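You operate a simulated robot arm through the tools that you are given. There is no shell and no other tool.

The job below is to be done with a simulated robot arm. You get a single attempt, and the scene is never put back.

JOB
Shut two taps, squeegee the mat dry and lay the tray there.
Fine: white tap and yellow hose tap; blue squeegee, put back; the white-gripped tray from the sink shelf. Set down upright: blue squeegee.
Where things are to end (x, y in the base frame): steel tray with white grips within 0.06 m of [0.52, -0.54].

Only the result counts: the job must be done as asked and must still hold three seconds after the hand-in. Knocking over, shifting, dropping, spilling or breaking anything else fails it.

ROBOT AND FRAMES
A 6-joint arm with a two-finger gripper, fixed in place. Base frame: the origin is at the foot of the arm, x ahead of it, y to its left, z up; the work surface is at about z = 0.905. Units: m, degrees, N and s.
Its first joint turns from -166.0 to 166.0 degrees. Payload 3.43 kg.
The TCP is the grasp point between the finger pads, 0.02 m short of the fingertips. In the tool frame z runs along the fingers and y along their closing line. Largest opening 0.19 m; the body of the gripper starts 0.248 m behind the TCP.
Orientation is told as [roll, pitch, yaw] about the base's x, y, z axes, in that order, counted from this pose: with the fingers straight down and closing along the base's y, the tool's x points along the base's -x, its y along +y and its z along -z.

CONTROLS
- The arm moves only by the tool jog_arm. Its argument "increments" is text: rows parted by semicolons, each of 6 numbers parted by spaces: the shift along the base's x, y, z in m, then the turn, a rotation vector about the base's x, y, z in degrees. In form: tx ty tz rx ry rz; .... A call has 1 to 20 rows; each row shifts and turns the commanded pose from where the row before left it. "grip" is the gripper command, from -1 (fully open) to 1 (shut), values between in proportion, set as the call begins (left out, the last holds). Rows are played at 5 a second. More than 0.05 m and 8.6 degrees between two rows, or a gripper value outside its range, and nothing of the call is played. Where a pose cannot be reached the arm comes as near as it can. A force on the tool above 60 N (or 10 N above the force at the start of the call, whichever is more), or a blocked arm, ends the call early, and 0.2 s more pass. Each finger travels about 0.153 m/s and halts on what it meets, pressing with about 45 N; the grip force reading is that of the motor and also rises with nothing between the fingers. The clock runs only during rows and for 0.2 s after the last one: add rows that do not move to give the fingers time. The reply holds the time, the measured pose of the TCP, the force on the tool along the base axes, the opening and the grip force, in the units named above and with some noise, with the torque about the TCP (base axes, N m) and any sound that the robot's microphone picked up, and new pictures: "views" is both (left out), scene, wrist or none.
- Cameras (640 x 400 px; columns grow to the right, rows downward): "scene" is fixed at [0.0503, -0.4974, 1.4562]; the picture's right is [0.06, -1.00, 0.00], its down [-0.41, -0.02, -0.91] and it looks along [0.91, 0.05, -0.41] (base axes); focal length 214 px, centre (320, 200). "wrist" rides on the gripper at [0.07, -0.008, -0.288] in the tool frame; the picture's right is [0.12, 0.99, 0.00], its down [-0.96, 0.12, -0.25] and it looks along [-0.25, 0.03, 0.97] (tool axes); focal length 261 px, centre (320, 200). There is no depth. A picture from a camera that has moved, and an enlarged one, comes with that camera's place and axes in the base frame and with its lens.
- move_column(by): slides the trunk up (or, below 0, down) by that many m; the arm rides with it, the base frame stays. It gives what a move gives, with no picture.
- enlarge(camera, box): a new picture of the part [left, top, right, bottom] of that camera's present view, enlarged. It takes no simulated time.
- close_job(): hands the job in; it is judged then, once.

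Places have to be worked out from the pictures, the camera data and where the tool is seen. Open the gripper and draw the arm clear of the work before you hand the job in, unless the task says otherwise.

The tools are called after "Emit:" as name(argument=value, ...) on one line, values as JSON. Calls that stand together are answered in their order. jog_arm: Moves the arm, as the interface text tells. Its arguments: {"type":"object","properties":{"increments":{"type":"string"},"grip":{"type":"number"},"views":{"type":"string","enum":["both","scene","wrist","none"]}},"required":["increments"]} The other tools are called the same way: move_column (by) slides the trunk up or down; enlarge (camera, box) takes an enlarged picture of a part of a camera's view; close_job () hands the job in.

At the start:

```text
t: 0.0
ee_pos: [0.4609, -0.4204, 1.5465]
tool_rot: [0.0, -0.1, 0.0]
force: [-0.1, 0.2, 0.7]
wrist_torque: [0.0, 0.0, -0.01]
grip_width: 0.1901
grasp_force: 0.1
trunk travel left (down, up): [-0.325, 0.115]
```

scene: 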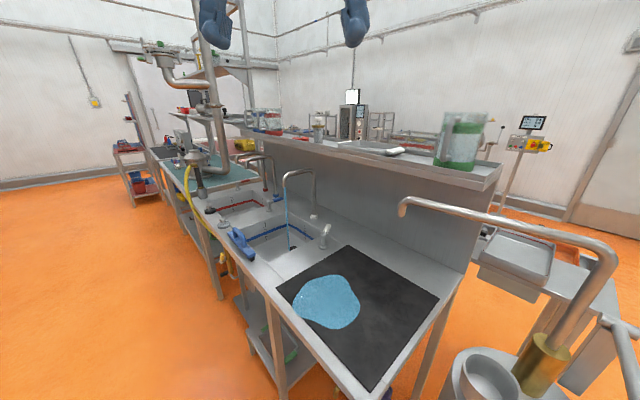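
wrist: 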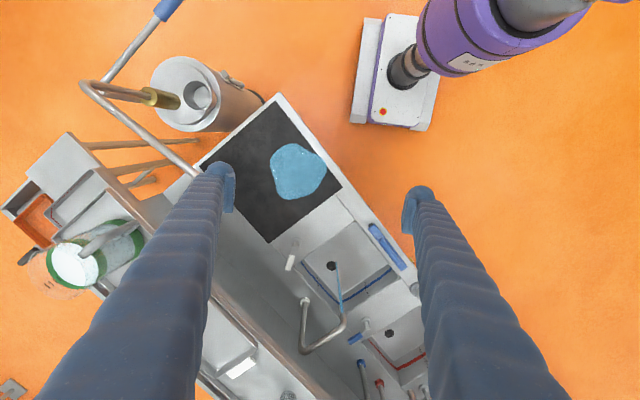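

I start by looking closely at the work area before moving: taps, squeegee, mat, trays.

Emit:
enlarge(camera="scene", box=[180, 140, 340, 260])

Emit:
enlarge(camera="scene", box=[220, 200, 460, 400])

Emit:
enlarge(camera="scene", box=[220, 80, 520, 200])

Emit:
enlarge(camera="wrist", box=[220, 200, 440, 400])

Emit:
enlarge(camera="scene", box=[120, 30, 260, 200])

```text
3.33 times, centred on (260, 200) of scene
camera zoom: at [0.0503, -0.4974, 1.4562], right [0.06, -1.0, 0.0], down [-0.41, -0.02, -0.91], along [0.91, 0.05, -0.41], focal length 715 px, centre (520, 200)
```

zoom: 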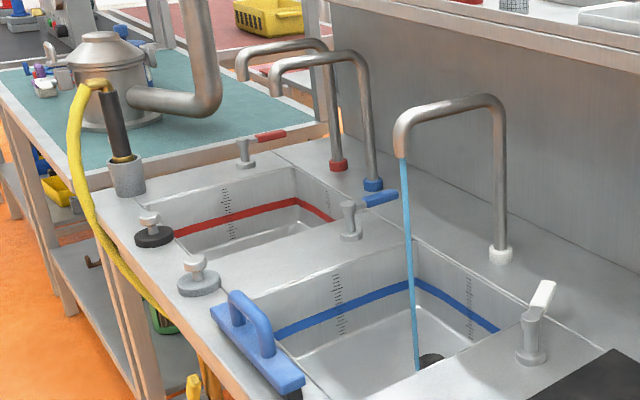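

```text
2.00 times, centred on (340, 300) of scene
camera zoom: at [0.0503, -0.4974, 1.4562], right [0.06, -1.0, 0.0], down [-0.41, -0.02, -0.91], along [0.91, 0.05, -0.41], focal length 429 px, centre (280, 0)
```

zoom: 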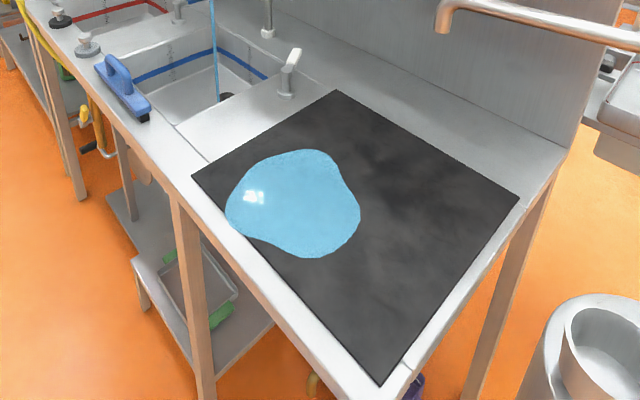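

```text
2.13 times, centred on (370, 140) of scene
camera zoom: at [0.0503, -0.4974, 1.4562], right [0.06, -1.0, 0.0], down [-0.41, -0.02, -0.91], along [0.91, 0.05, -0.41], focal length 458 px, centre (213, 328)
```

zoom: 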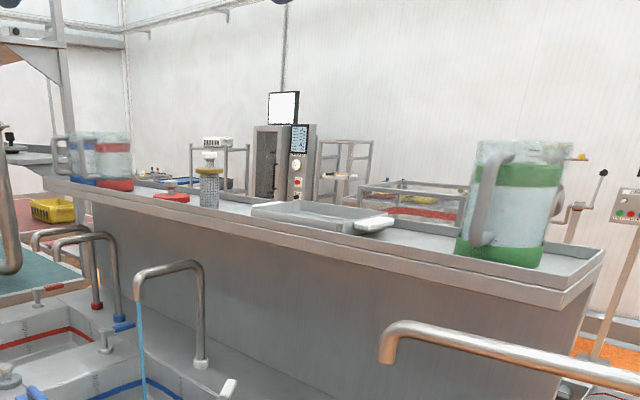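

```text
2.00 times, centred on (330, 300) of wrist
camera zoom: at [0.391, -0.4293, 1.8315], right [-0.12, 0.99, 0.0], down [0.96, 0.12, 0.25], along [0.25, 0.03, -0.97], focal length 521 px, centre (300, 0)
```

zoom: 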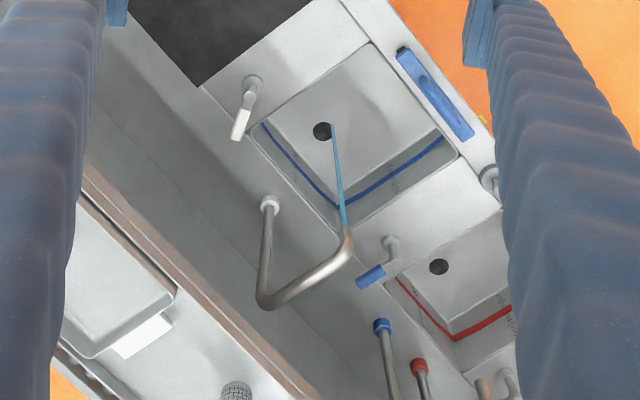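

```text
2.35 times, centred on (190, 115) of scene
camera zoom: at [0.0503, -0.4974, 1.4562], right [0.06, -1.0, 0.0], down [-0.41, -0.02, -0.91], along [0.91, 0.05, -0.41], focal length 505 px, centre (626, 400)
```

zoom: 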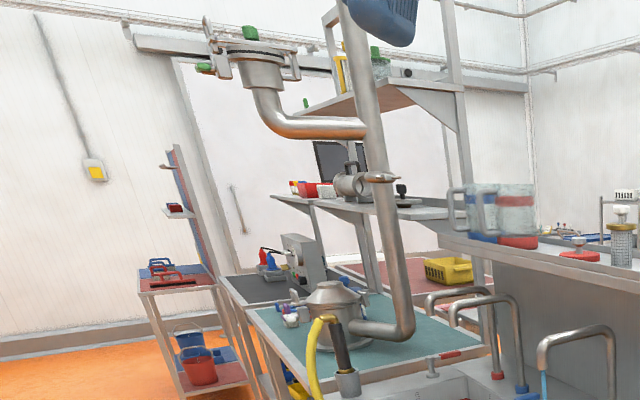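

The yellow hose runs down the front of the bench; I look closer for its tap and at the squeegee and the trays.

Emit:
enlarge(camera="scene", box=[200, 220, 280, 290])

Emit:
enlarge(camera="scene", box=[220, 220, 270, 260])

Emit:
enlarge(camera="scene", box=[170, 130, 250, 200])

Emit:
enlarge(camera="scene", box=[310, 120, 430, 180])

Emit:
enlarge(camera="wrist", box=[340, 200, 440, 300])

Emit:
enlarge(camera="scene", box=[220, 290, 340, 400])

```text
5.71 times, centred on (240, 255) of scene
camera zoom: at [0.0503, -0.4974, 1.4562], right [0.06, -1.0, 0.0], down [-0.41, -0.02, -0.91], along [0.91, 0.05, -0.41], focal length 1226 px, centre (777, -114)
```

zoom: 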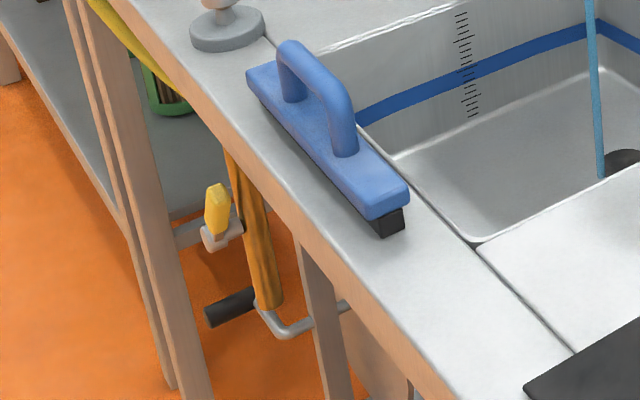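

```text
10.00 times, centred on (245, 240) of scene
camera zoom: at [0.0503, -0.4974, 1.4562], right [0.06, -1.0, 0.0], down [-0.41, -0.02, -0.91], along [0.91, 0.05, -0.41], focal length 2145 px, centre (1070, -200)
```

zoom: 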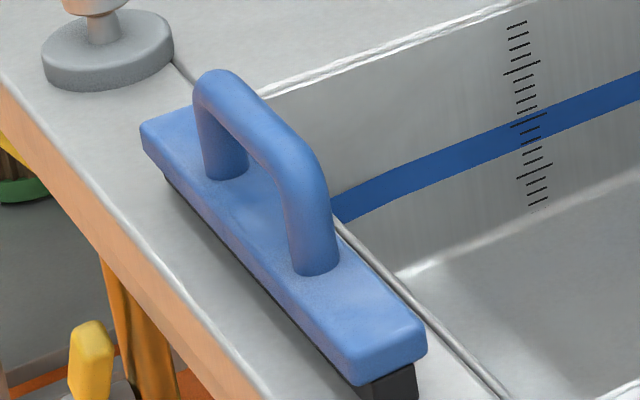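

```text
5.71 times, centred on (210, 165) of scene
camera zoom: at [0.0503, -0.4974, 1.4562], right [0.06, -1.0, 0.0], down [-0.41, -0.02, -0.91], along [0.91, 0.05, -0.41], focal length 1226 px, centre (949, 400)
```

zoom: 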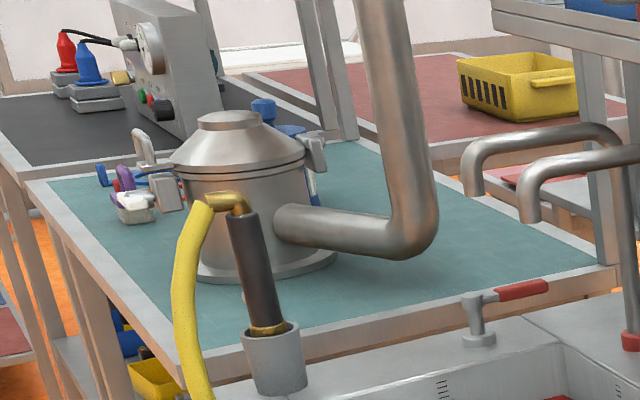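

```text
5.33 times, centred on (370, 150) of scene
camera zoom: at [0.0503, -0.4974, 1.4562], right [0.06, -1.0, 0.0], down [-0.41, -0.02, -0.91], along [0.91, 0.05, -0.41], focal length 1144 px, centre (53, 467)
```

zoom: 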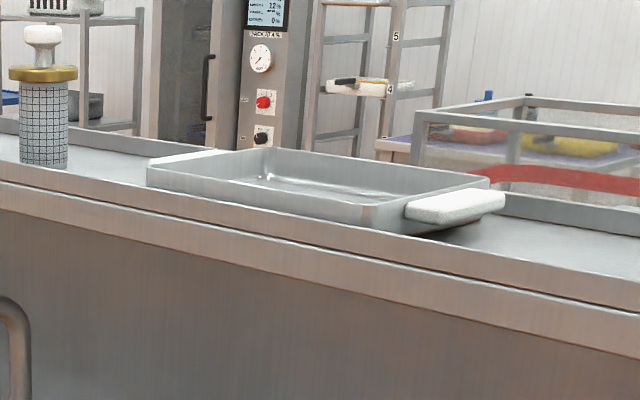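

```text
4.00 times, centred on (390, 250) of wrist
camera zoom: at [0.391, -0.4293, 1.8315], right [-0.12, 0.99, 0.0], down [0.96, 0.12, 0.25], along [0.25, 0.03, -0.97], focal length 1043 px, centre (40, 0)
```

zoom: 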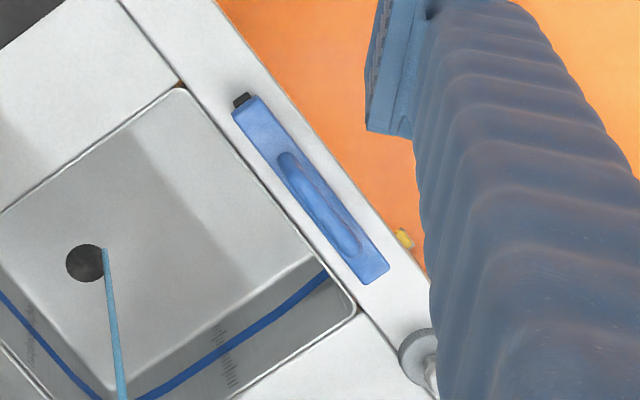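

```text
3.64 times, centred on (280, 345) of scene
camera zoom: at [0.0503, -0.4974, 1.4562], right [0.06, -1.0, 0.0], down [-0.41, -0.02, -0.91], along [0.91, 0.05, -0.41], focal length 780 px, centre (466, -327)
```

zoom: 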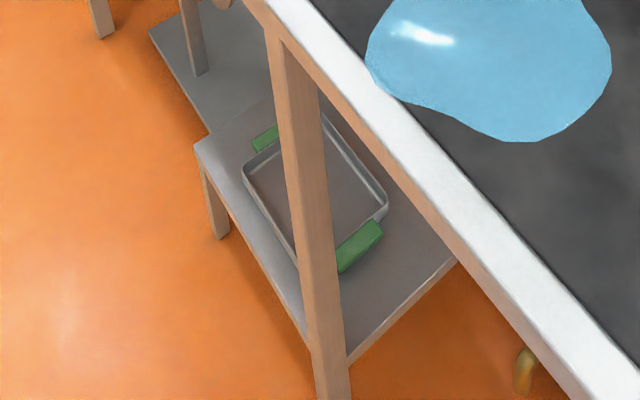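

Shelf tray with white grips sits on the raised ledge behind the sink (about [0.84, -0.62, 1.31]); the mat is centred near [0.556, -0.579] with bench axes at 45°, and the white tap is running. I move the wrist camera over the sink, staying high, to see the levers better.

Emit:
jog_arm(increments="0.04 0.0233 -0.0244 0 0 0;0.04 0.0233 -0.0244 0 0 0;0.04 0.0233 -0.0244 0 0 0;0.04 0.0233 -0.0244 0 0 0;0.04 0.0233 -0.0244 0 0 0;0.04 0.0233 -0.0244 0 0 0;0 0 0 0 0 0")

```text
refused: row 1 steps farther than a row can; nothing moved
```

Step was slightly over 0.05 m; I use smaller rows.

Emit:
jog_arm(increments="0.03 0.0175 -0.0183 0 0 0;0.03 0.0175 -0.0183 0 0 0;0.03 0.0175 -0.0183 0 0 0;0.03 0.0175 -0.0183 0 0 0;0.03 0.0175 -0.0183 0 0 0;0.03 0.0175 -0.0183 0 0 0;0.03 0.0175 -0.0183 0 0 0;0.03 0.0175 -0.0183 0 0 0;0 0 0 0 0 0")

```text
t: 2.0
ee_pos: [0.7013, -0.2809, 1.4018]
tool_rot: [0.0, 0.0, -0.1]
force: [0.9, 0.4, 0.5]
wrist_torque: [0.01, -0.08, -0.01]
grip_width: 0.19
grasp_force: 0.0
trunk travel left (down, up): [-0.325, 0.115]
camera wrist: at [0.6303, -0.2896, 1.6866], right [-0.12, 0.99, 0.0], down [0.96, 0.11, 0.25], along [0.25, 0.03, -0.97], focal length 261 px, centre (320, 200)
```

scene: 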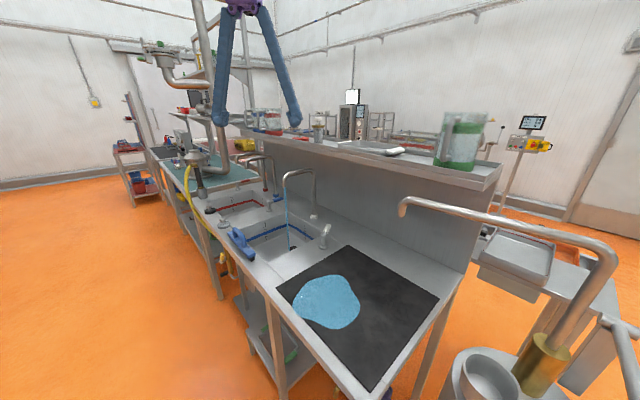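
wrist: 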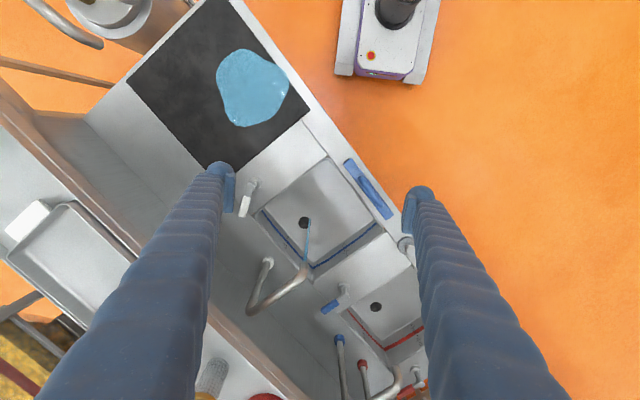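

Good overhead view. I enlarge the tap levers, tray and squeegee.

Emit:
enlarge(camera="wrist", box=[220, 160, 300, 230])

Emit:
enlarge(camera="wrist", box=[300, 260, 440, 400])

Emit:
enlarge(camera="wrist", box=[0, 180, 160, 300])

Emit:
enlarge(camera="wrist", box=[320, 140, 420, 230])

Emit:
enlarge(camera="scene", box=[300, 205, 350, 255])

```text
5.71 times, centred on (260, 195) of wrist
camera zoom: at [0.6303, -0.2896, 1.6866], right [-0.12, 0.99, 0.0], down [0.96, 0.11, 0.25], along [0.25, 0.03, -0.97], focal length 1489 px, centre (663, 229)
```

zoom: 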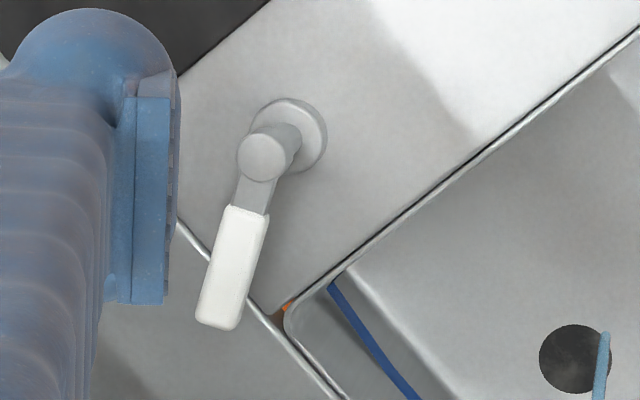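

```text
2.86 times, centred on (370, 330) of wrist
camera zoom: at [0.6303, -0.2896, 1.6866], right [-0.12, 0.99, 0.0], down [0.96, 0.11, 0.25], along [0.25, 0.03, -0.97], focal length 745 px, centre (177, -171)
```

zoom: 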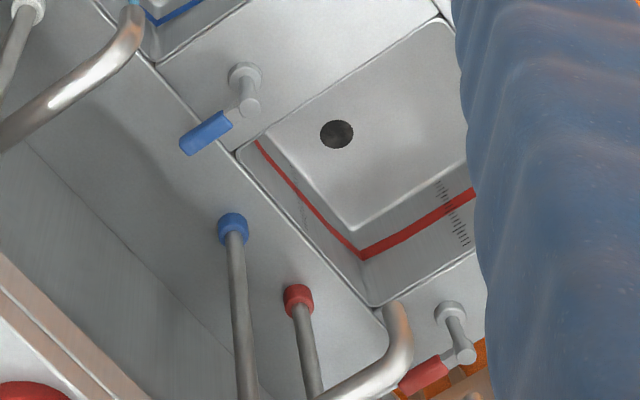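

```text
3.33 times, centred on (80, 240) of wrist
camera zoom: at [0.6303, -0.2896, 1.6866], right [-0.12, 0.99, 0.0], down [0.96, 0.11, 0.25], along [0.25, 0.03, -0.97], focal length 869 px, centre (1120, 67)
```

zoom: 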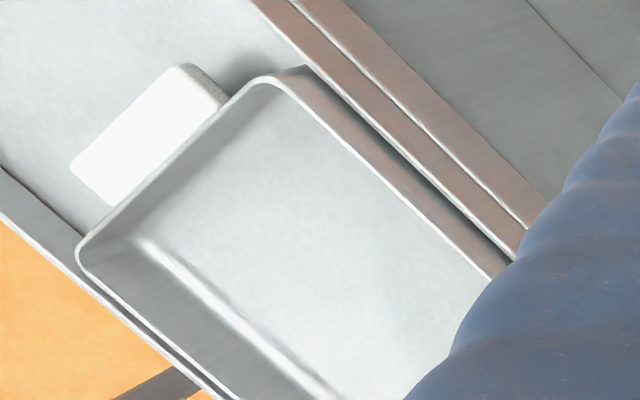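

```text
4.44 times, centred on (370, 185) of wrist
camera zoom: at [0.6303, -0.2896, 1.6866], right [-0.12, 0.99, 0.0], down [0.96, 0.11, 0.25], along [0.25, 0.03, -0.97], focal length 1158 px, centre (98, 267)
```

zoom: 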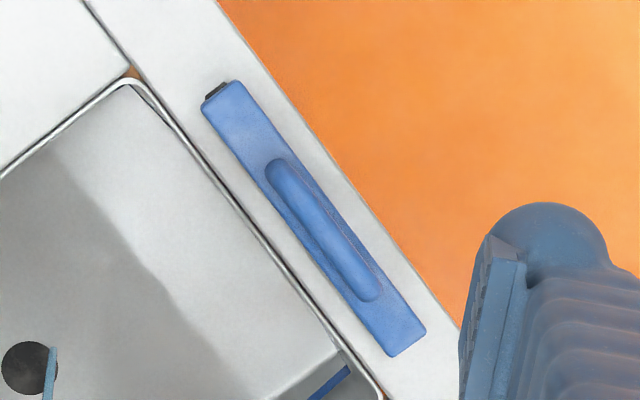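

```text
8.00 times, centred on (325, 230) of scene
camera zoom: at [0.0503, -0.4974, 1.4562], right [0.06, -1.0, 0.0], down [-0.41, -0.02, -0.91], along [0.91, 0.05, -0.41], focal length 1716 px, centre (280, -40)
```

zoom: 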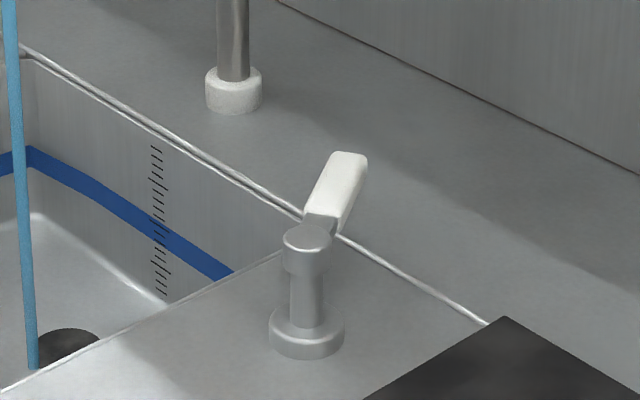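

White tap lever hub is near [0.804, -0.468] with its tip at about [0.888, -0.482, 0.955]; the closed blue and red levers point straight to the back (about -45 to -50°), so the white one needs about 40° clockwise. Now I look at the yellow hose tap from above the front edge.

Emit:
jog_arm(increments="0.0111 0.0367 -0.0167 0 0 0;0.0111 0.0367 -0.0167 0 0 0;0.0111 0.0367 -0.0167 0 0 0;0.0111 0.0367 -0.0167 0 0 0;0.0111 0.0367 -0.0167 0 0 0;0.0111 0.0367 -0.0167 0 0 0;0.0111 0.0367 -0.0167 0 0 0;0.0111 0.0367 -0.0167 0 0 0;0.0111 0.0367 -0.0167 0 0 0;0 0 0 0 0 0")

```text
t: 4.2
ee_pos: [0.8028, 0.0523, 1.2497]
tool_rot: [0.0, 0.0, 0.0]
force: [0.5, -0.6, 0.4]
wrist_torque: [-0.04, 0.02, -0.02]
grip_width: 0.1901
grasp_force: 0.0
trunk travel left (down, up): [-0.325, 0.115]
camera wrist: at [0.7328, 0.0432, 1.5353], right [-0.12, 0.99, 0.0], down [0.96, 0.11, 0.25], along [0.25, 0.03, -0.97], focal length 261 px, centre (320, 200)
```

scene: 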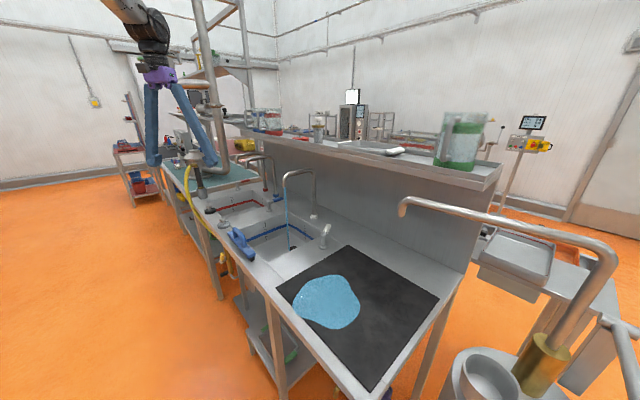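
wrist: 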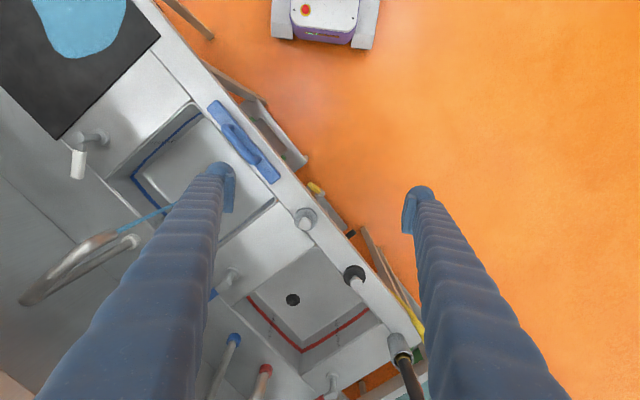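

Emit:
enlarge(camera="wrist", box=[280, 160, 380, 250])

Emit:
enlarge(camera="wrist", box=[300, 220, 440, 400])

Emit:
enlarge(camera="scene", box=[215, 235, 265, 285])

```text
4.44 times, centred on (330, 205) of wrist
camera zoom: at [0.7328, 0.0432, 1.5353], right [-0.12, 0.99, 0.0], down [0.96, 0.11, 0.25], along [0.25, 0.03, -0.97], focal length 1158 px, centre (276, 178)
```

zoom: 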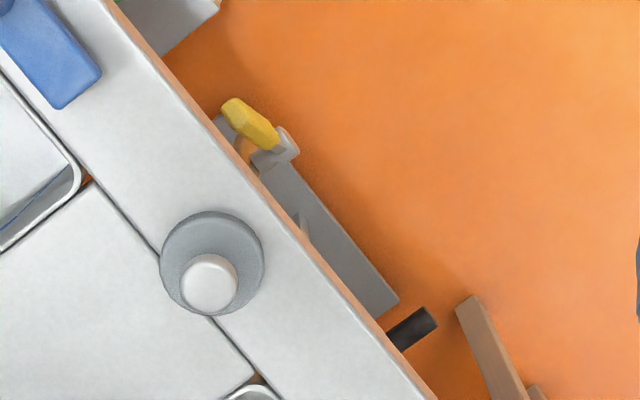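

```text
2.22 times, centred on (370, 310) of wrist
camera zoom: at [0.7328, 0.0432, 1.5353], right [-0.12, 0.99, 0.0], down [0.96, 0.11, 0.25], along [0.25, 0.03, -0.97], focal length 579 px, centre (209, -44)
```

zoom: 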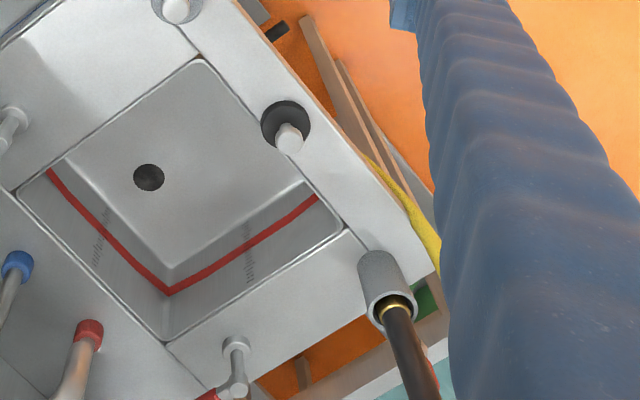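

```text
8.00 times, centred on (240, 260) of scene
camera zoom: at [0.0503, -0.4974, 1.4562], right [0.06, -1.0, 0.0], down [-0.41, -0.02, -0.91], along [0.91, 0.05, -0.41], focal length 1716 px, centre (960, -280)
```

zoom: 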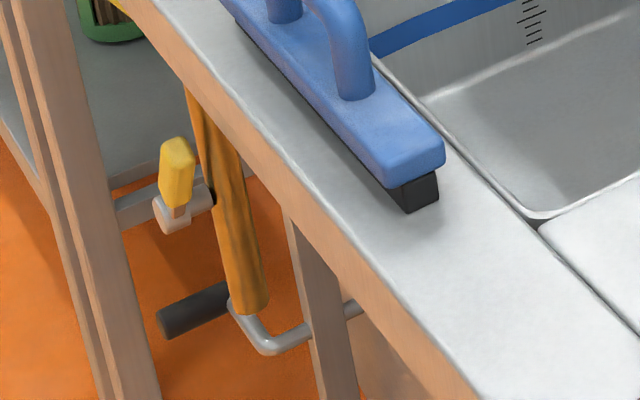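

The yellow lever sits on a stub under the front edge: hub about [0.91, 0.07, 0.72], tip about [0.876, 0.034, 0.79]. It pivots about a horizontal axis. I swing the wrist camera in front of the bench to look at it from the side.

Emit:
jog_arm(increments="-0.01 0.025 -0.015 0 0 -7.5;-0.01 0.025 -0.015 0 0 -7.5;-0.01 0.025 -0.015 0 0 -7.5;-0.01 0.025 -0.015 0 0 -7.5;-0.01 0.025 -0.015 0 0 -7.5;-0.01 0.025 -0.015 0 0 -7.5;0 0 -0.03 -5.6 -5.6 0;0 0 -0.03 -5.6 -5.6 0;0 0 -0.03 -5.6 -5.6 0;0 0 -0.03 -5.6 -5.6 0;0 0 -0.03 -5.6 -5.6 0;0 0 0 0 0 0")

```text
t: 6.8
ee_pos: [0.7402, 0.1994, 1.01]
tool_rot: [-0.2, -39.7, -44.8]
force: [-0.3, 0.6, 0.9]
wrist_torque: [-0.11, -0.02, -0.03]
grip_width: 0.1899
grasp_force: 0.1
trunk travel left (down, up): [-0.325, 0.115]
camera wrist: at [0.566, 0.3615, 1.1842], right [0.64, 0.77, -0.08], down [0.49, -0.33, 0.8], along [0.59, -0.55, -0.59], focal length 261 px, centre (320, 200)
```

scene: 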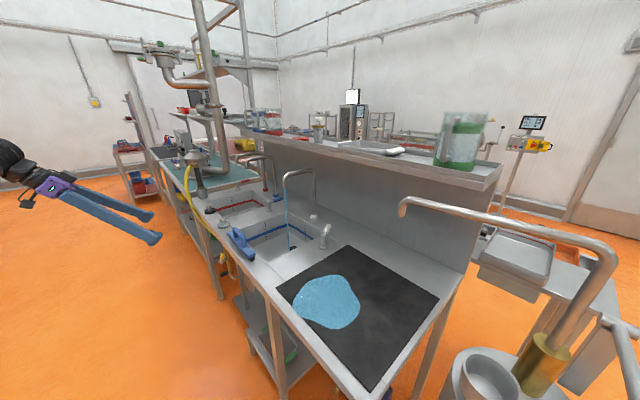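
wrist: 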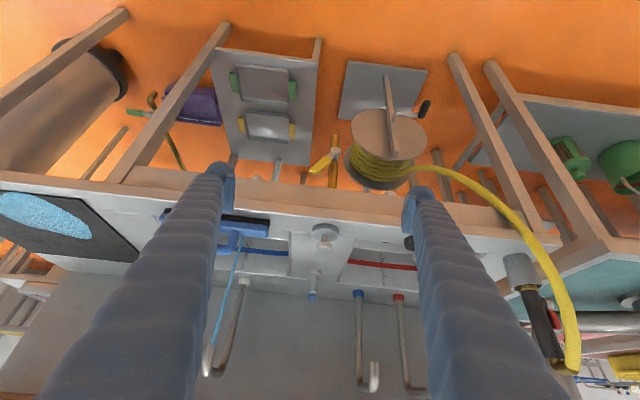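

Emit:
enlarge(camera="wrist", box=[290, 120, 390, 200])

Emit:
enlarge(camera="wrist", box=[300, 130, 350, 190])

Emit:
enlarge(camera="wrist", box=[130, 80, 330, 200])

Emit:
enlarge(camera="wrist", box=[490, 230, 640, 400])

```text
5.00 times, centred on (340, 160) of wrist
camera zoom: at [0.566, 0.3615, 1.1842], right [0.64, 0.77, -0.08], down [0.49, -0.33, 0.8], along [0.59, -0.55, -0.59], focal length 1303 px, centre (220, 400)
```

zoom: 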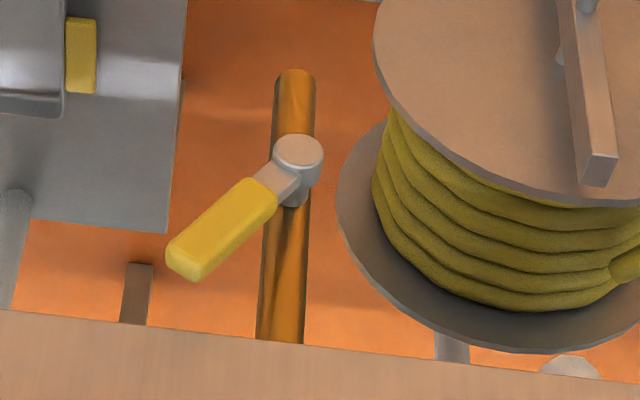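

```text
6.67 times, centred on (325, 160) of wrist
camera zoom: at [0.566, 0.3615, 1.1842], right [0.64, 0.77, -0.08], down [0.49, -0.33, 0.8], along [0.59, -0.55, -0.59], focal length 1738 px, centre (287, 467)
```

zoom: 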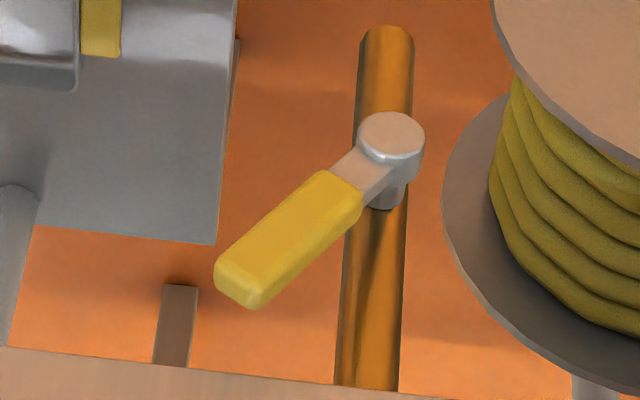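

```text
3.20 times, centred on (230, 140) of wrist
camera zoom: at [0.566, 0.3615, 1.1842], right [0.64, 0.77, -0.08], down [0.49, -0.33, 0.8], along [0.59, -0.55, -0.59], focal length 834 px, centre (608, 392)
```

zoom: 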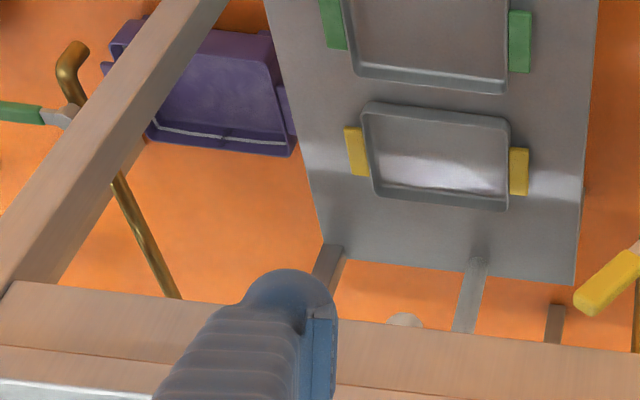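

```text
2.35 times, centred on (565, 315) of wrist
camera zoom: at [0.566, 0.3615, 1.1842], right [0.64, 0.77, -0.08], down [0.49, -0.33, 0.8], along [0.59, -0.55, -0.59], focal length 613 px, centre (-256, -71)
```

zoom: 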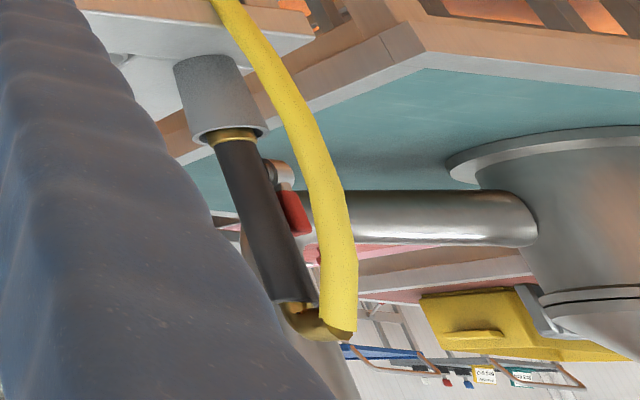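

A green hose tap on another pipe is visible too; its lever's attitude should tell me what "closed" looks like. I enlarge it.

Emit:
enlarge(camera="wrist", box=[110, 80, 190, 150])

Emit:
enlarge(camera="wrist", box=[90, 70, 250, 200])

```text
5.71 times, centred on (150, 115) of wrist
camera zoom: at [0.566, 0.3615, 1.1842], right [0.64, 0.77, -0.08], down [0.49, -0.33, 0.8], along [0.59, -0.55, -0.59], focal length 1489 px, centre (1291, 686)
```

zoom: 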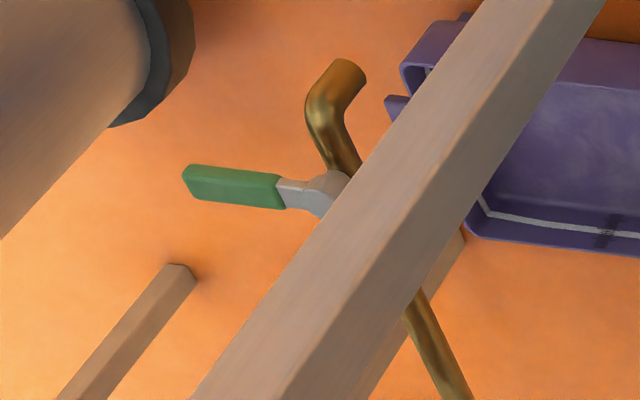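

```text
3.08 times, centred on (170, 135) of wrist
camera zoom: at [0.566, 0.3615, 1.1842], right [0.64, 0.77, -0.08], down [0.49, -0.33, 0.8], along [0.59, -0.55, -0.59], focal length 802 px, centre (782, 400)
```

zoom: 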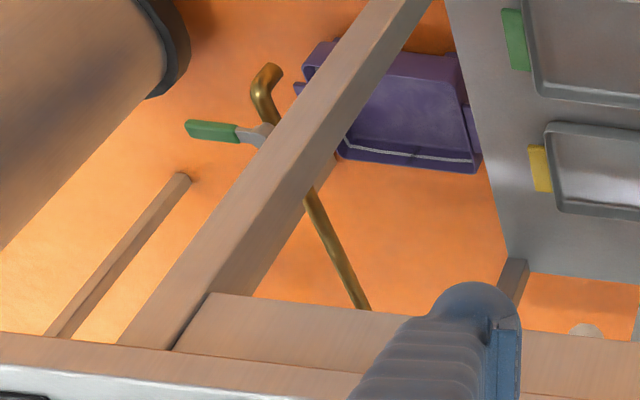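

Hub of the yellow lever triangulates to [0.915, 0.074, 0.697], tip [0.881, 0.038, 0.779]; the dry green tap shows that closed is horizontal, so the yellow lever must turn down to level toward the mat side. I close the fingers and come to a stand-off in front of it, tool tilted 40°.

Emit:
jog_arm(increments="0.0262 -0.0132 -0.0266 0 0 0;0.0262 -0.0132 -0.0266 0 0 0;0.0262 -0.0132 -0.0266 0 0 0;0.0262 -0.0132 -0.0266 0 0 0;0.0262 -0.0132 -0.0266 0 0 0;0 0 0 0 0 0;0 0 0 0 0 0", grip=1)

```text
t: 8.4
ee_pos: [0.871, 0.1359, 0.8751]
tool_rot: [-0.1, -39.6, -45.1]
force: [-0.8, -0.3, -0.6]
wrist_torque: [-0.02, -0.03, 0.01]
grip_width: 0.0002
grasp_force: 34.3
trunk travel left (down, up): [-0.325, 0.115]
camera wrist: at [0.6973, 0.2972, 1.05], right [0.64, 0.77, -0.08], down [0.49, -0.33, 0.8], along [0.59, -0.55, -0.59], focal length 261 px, centre (320, 200)
```

scene: 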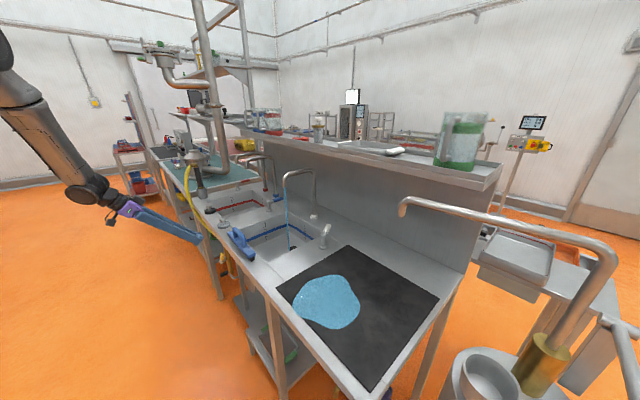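
wrist: 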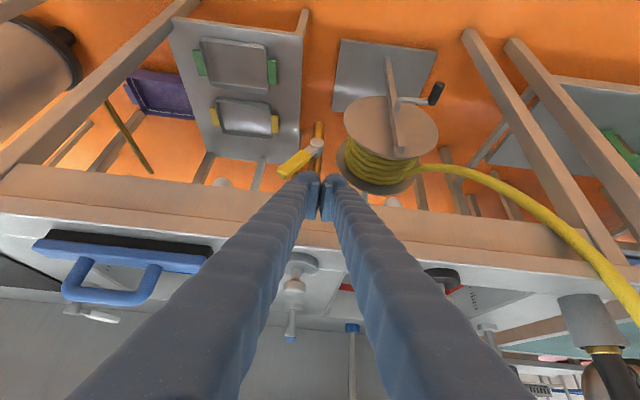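

Emit:
enlarge(camera="wrist", box=[260, 110, 380, 220])

Emit:
enlarge(camera="scene", box=[150, 190, 270, 290])

```text
3.64 times, centred on (320, 165) of wrist
camera zoom: at [0.6973, 0.2972, 1.05], right [0.64, 0.77, -0.08], down [0.49, -0.33, 0.8], along [0.59, -0.55, -0.59], focal length 948 px, centre (320, 327)
```

zoom: 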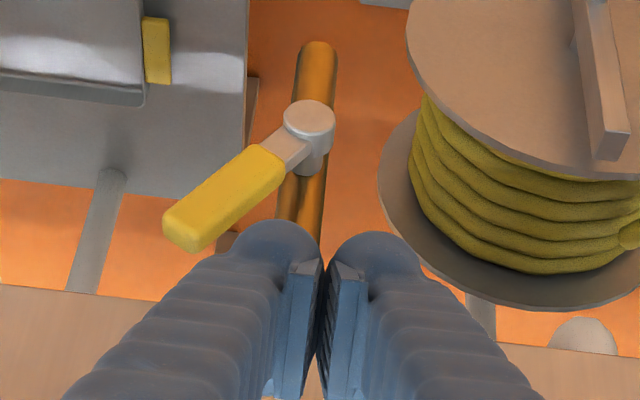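

```text
4.00 times, centred on (210, 240) of scene
camera zoom: at [0.0503, -0.4974, 1.4562], right [0.06, -1.0, 0.0], down [-0.41, -0.02, -0.91], along [0.91, 0.05, -0.41], focal length 858 px, centre (760, 40)
```

zoom: 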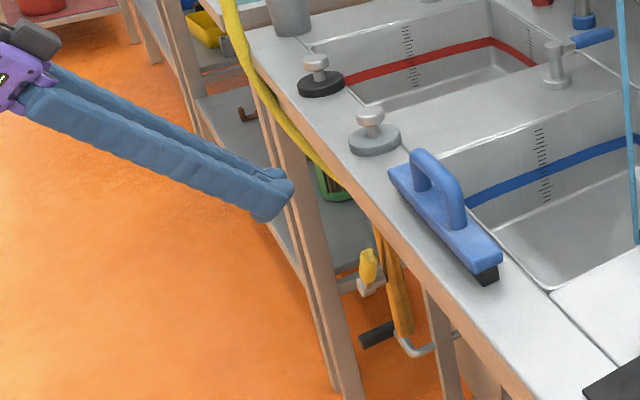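

The closed fingers are about 0.057 m across at the tips. I ease them in to the right of the lever (bench side b≈0.722), just clear of the pipe.

Emit:
jog_arm(increments="0.0135 -0.0099 -0.0188 0 0 0;0.0135 -0.0099 -0.0188 0 0 0;0.0135 -0.0099 -0.0188 0 0 0;0.0135 -0.0099 -0.0188 0 0 0;0 0 0 0 0 0")

Emit:
enlarge(camera="wrist", box=[260, 110, 380, 220])

Emit:
enlarge(camera="scene", box=[200, 220, 270, 280])

```text
t: 9.6
ee_pos: [0.9245, 0.0947, 0.8018]
tool_rot: [0.0, -39.6, -45.0]
force: [0.1, 0.1, -0.7]
wrist_torque: [0.0, 0.02, 0.03]
grip_width: 0.0
grasp_force: 34.0
trunk travel left (down, up): [-0.325, 0.115]
camera wrist: at [0.7519, 0.2554, 0.9771], right [0.64, 0.77, -0.08], down [0.49, -0.33, 0.8], along [0.59, -0.55, -0.59], focal length 261 px, centre (320, 200)
```

scene: 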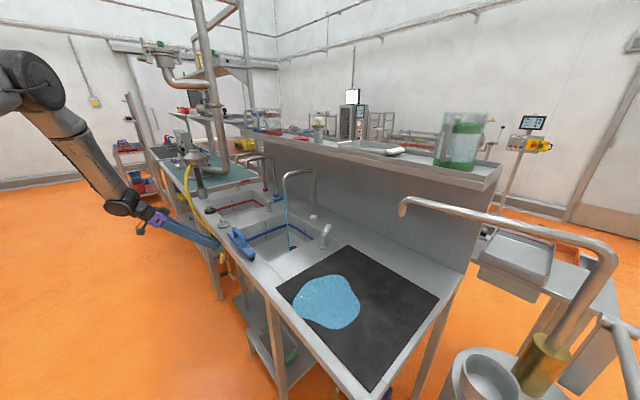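
wrist: 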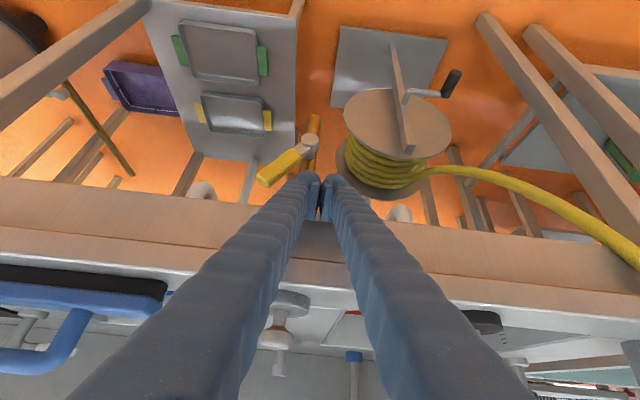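

```text
3.64 times, centred on (320, 165) of wrist
camera zoom: at [0.7519, 0.2554, 0.9771], right [0.64, 0.77, -0.08], down [0.49, -0.33, 0.8], along [0.59, -0.55, -0.59], focal length 948 px, centre (320, 327)
```

zoom: 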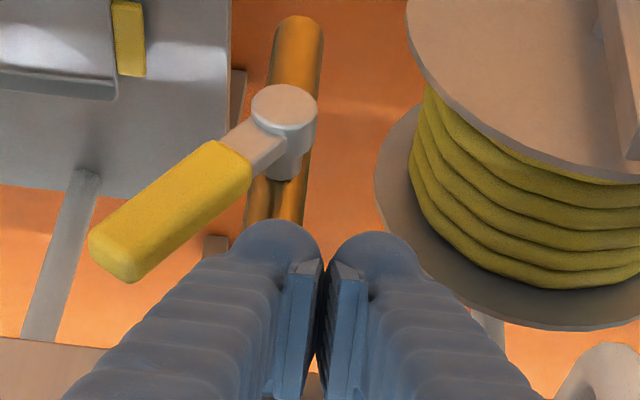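

```text
6.67 times, centred on (235, 250) of scene
camera zoom: at [0.0503, -0.4974, 1.4562], right [0.06, -1.0, 0.0], down [-0.41, -0.02, -0.91], along [0.91, 0.05, -0.41], focal length 1430 px, centre (887, -133)
```

zoom: 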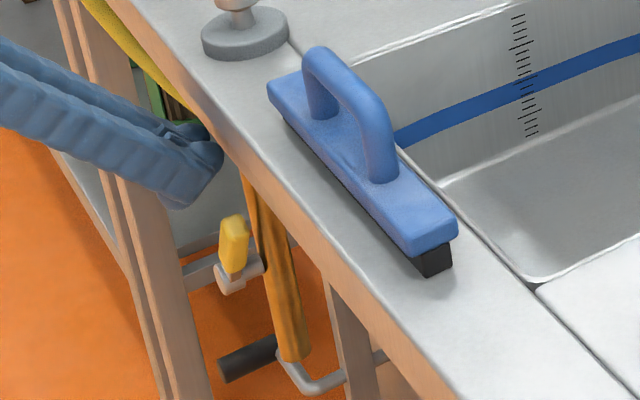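

Fingers sit beside the lever with clear room. I push the lever over along its arc, first to about 75°.

Emit:
jog_arm(increments="-0.0132 -0.0132 -0.0188 0 0 0;-0.0057 -0.0057 -0.004 0 0 0;-0.0056 -0.0056 -0.004 0 0 0;-0.0064 -0.0064 -0.006 0 0 0;-0.0063 -0.0063 -0.006 0 0 0;-0.0046 -0.0046 -0.0073 0 0 0;-0.0046 -0.0046 -0.0072 0 0 0;0 0 0 0 0 0")

Emit:
enlarge(camera="wrist", box=[240, 100, 380, 220])

Emit:
enlarge(camera="scene", box=[200, 220, 270, 280])

```text
t: 11.4
ee_pos: [0.8821, 0.0465, 0.7479]
tool_rot: [-0.1, -39.6, -45.0]
force: [-0.7, 0.1, 0.5]
wrist_torque: [0.0, 0.0, -0.02]
grip_width: 0.0
grasp_force: 34.6
trunk travel left (down, up): [-0.325, 0.115]
camera wrist: at [0.7072, 0.2085, 0.9229], right [0.64, 0.77, -0.08], down [0.49, -0.33, 0.8], along [0.59, -0.55, -0.59], focal length 261 px, centre (320, 200)
```

scene: 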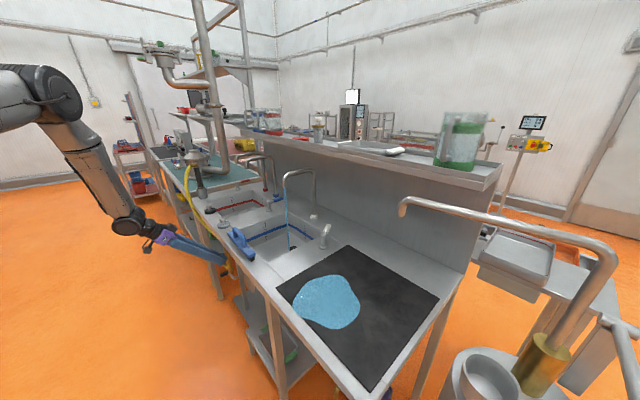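
wrist: 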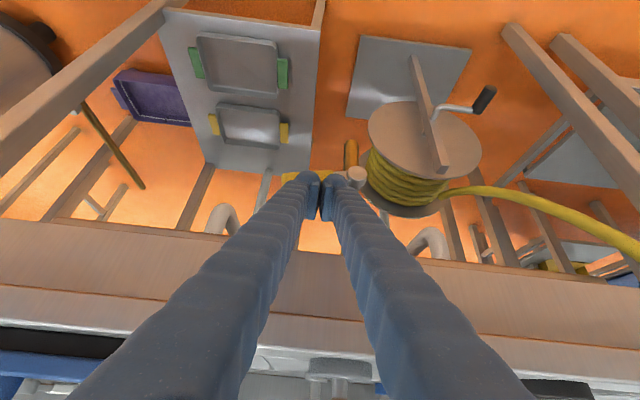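

```text
3.33 times, centred on (310, 160) of wrist
camera zoom: at [0.7072, 0.2085, 0.9229], right [0.64, 0.77, -0.08], down [0.49, -0.33, 0.8], along [0.59, -0.55, -0.59], focal length 869 px, centre (353, 333)
```

zoom: 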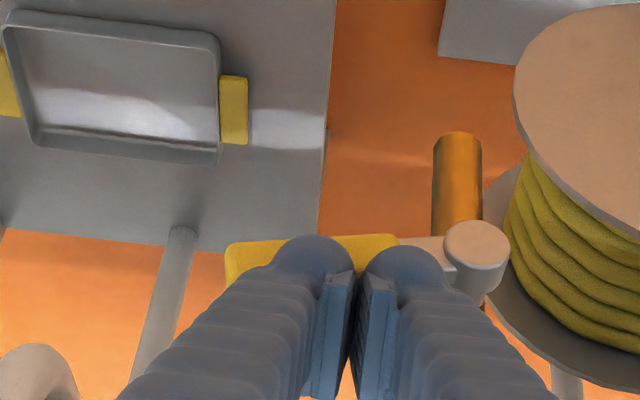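

```text
6.67 times, centred on (235, 250) of scene
camera zoom: at [0.0503, -0.4974, 1.4562], right [0.06, -1.0, 0.0], down [-0.41, -0.02, -0.91], along [0.91, 0.05, -0.41], focal length 1430 px, centre (887, -133)
```

zoom: 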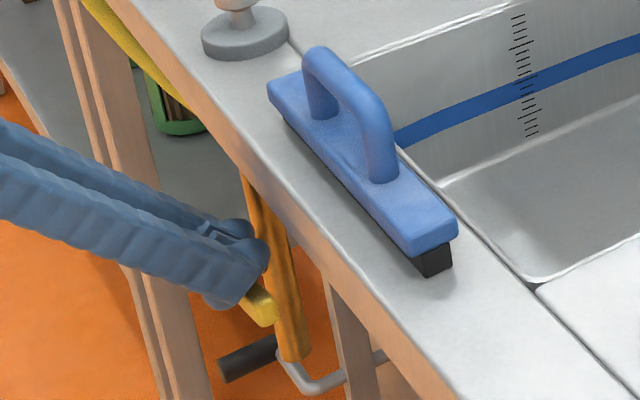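

Lever is nearly level (about 10° to go) with almost no resisting force. I continue down until level.

Emit:
jog_arm(increments="-0.0032 -0.0032 -0.008 0 0 0;-0.0032 -0.0032 -0.008 0 0 0;0 0 0 0 0 0")

Emit:
enlarge(camera="wrist", box=[240, 100, 380, 220])

```text
t: 12.2
ee_pos: [0.8744, 0.0415, 0.7321]
tool_rot: [0.0, -39.6, -44.9]
force: [-1.9, 4.8, 6.9]
wrist_torque: [0.04, 0.01, 0.05]
grip_width: 0.0061
grasp_force: 34.1
trunk travel left (down, up): [-0.325, 0.115]
camera wrist: at [0.7004, 0.2028, 0.9075], right [0.64, 0.77, -0.08], down [0.49, -0.33, 0.8], along [0.59, -0.55, -0.59], focal length 261 px, centre (320, 200)
```

scene: 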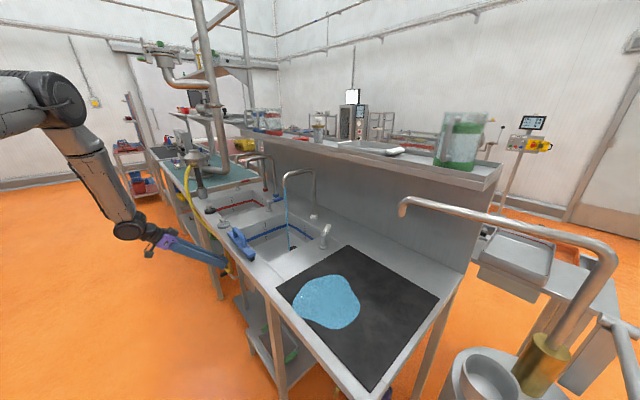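
wrist: 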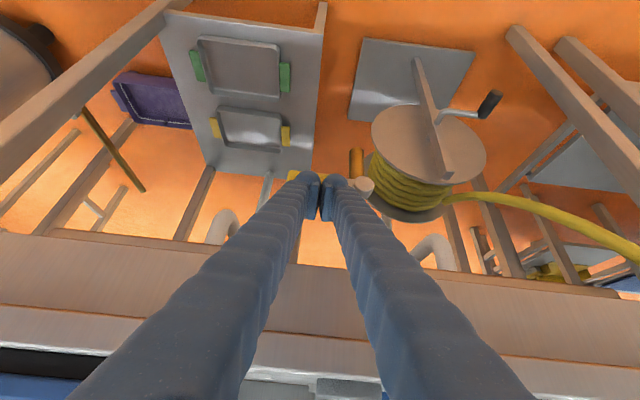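

```text
3.33 times, centred on (310, 160) of wrist
camera zoom: at [0.7004, 0.2028, 0.9075], right [0.64, 0.77, -0.08], down [0.49, -0.33, 0.8], along [0.59, -0.55, -0.59], focal length 869 px, centre (353, 333)
```

zoom: 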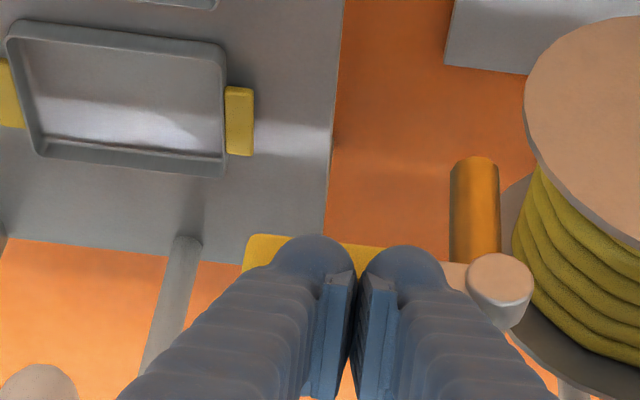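

Lever now looks level and force is rising (about 8 N), suggesting the stop. A small extra push confirms it, then I back off along the tool axis.

Emit:
jog_arm(increments="0 0 -0.004 0 0 0;0 0 -0.003 0 0 0;0 0 0 0 0 0", views="none")

Emit:
jog_arm(increments="0 0 0.015 0 0 0;-0.015 0.015 0.02 0 0 0;-0.02 0.02 0.03 0 0 0;-0.02 0.02 0.03 0 0 0;-0.02 0.02 0.03 0 0 0;0 0 0 0 0 0")

Emit:
enlarge(camera="wrist", box=[240, 80, 400, 220])

Emit:
enlarge(camera="scene", box=[200, 220, 270, 280])

```text
t: 13.0
ee_pos: [0.872, 0.0424, 0.7306]
tool_rot: [0.3, -39.9, -45.1]
force: [-14.1, 15.8, 54.7]
wrist_torque: [0.05, 0.03, -0.04]
grip_width: 0.0059
grasp_force: 34.4
trunk travel left (down, up): [-0.325, 0.115]
```

```text
t: 14.4
ee_pos: [0.7967, 0.1136, 0.8486]
tool_rot: [-0.1, -39.5, -44.9]
force: [-0.7, 0.3, -0.7]
wrist_torque: [-0.04, 0.0, -0.01]
grip_width: 0.0
grasp_force: 33.9
trunk travel left (down, up): [-0.325, 0.115]
camera wrist: at [0.6237, 0.2755, 1.024], right [0.64, 0.77, -0.08], down [0.5, -0.33, 0.8], along [0.59, -0.55, -0.59], focal length 261 px, centre (320, 200)
```

scene: 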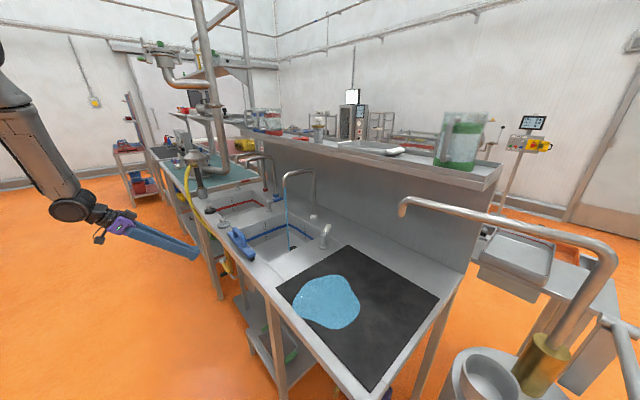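
wrist: 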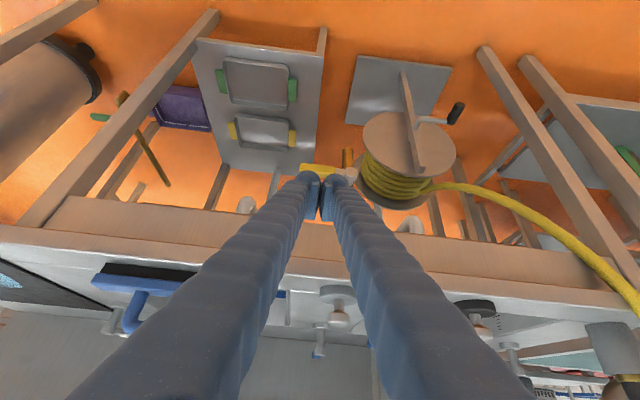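

```text
2.86 times, centred on (320, 150) of wrist
camera zoom: at [0.6237, 0.2755, 1.024], right [0.64, 0.77, -0.08], down [0.5, -0.33, 0.8], along [0.59, -0.55, -0.59], focal length 745 px, centre (320, 343)
```

zoom: 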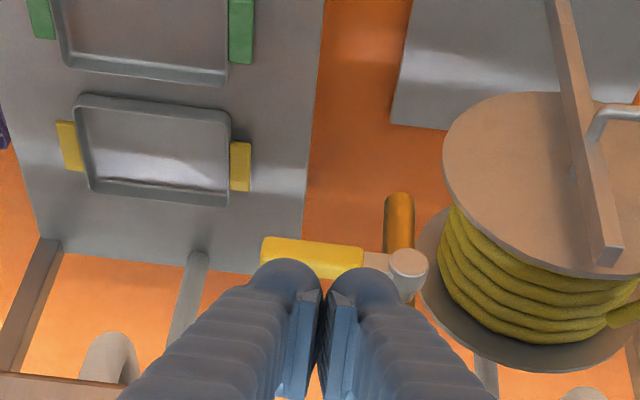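

```text
6.67 times, centred on (235, 250) of scene
camera zoom: at [0.0503, -0.4974, 1.4562], right [0.06, -1.0, 0.0], down [-0.41, -0.02, -0.91], along [0.91, 0.05, -0.41], focal length 1430 px, centre (887, -133)
```

zoom: 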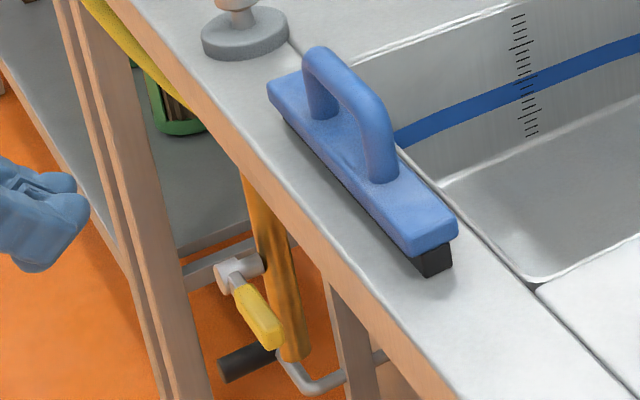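

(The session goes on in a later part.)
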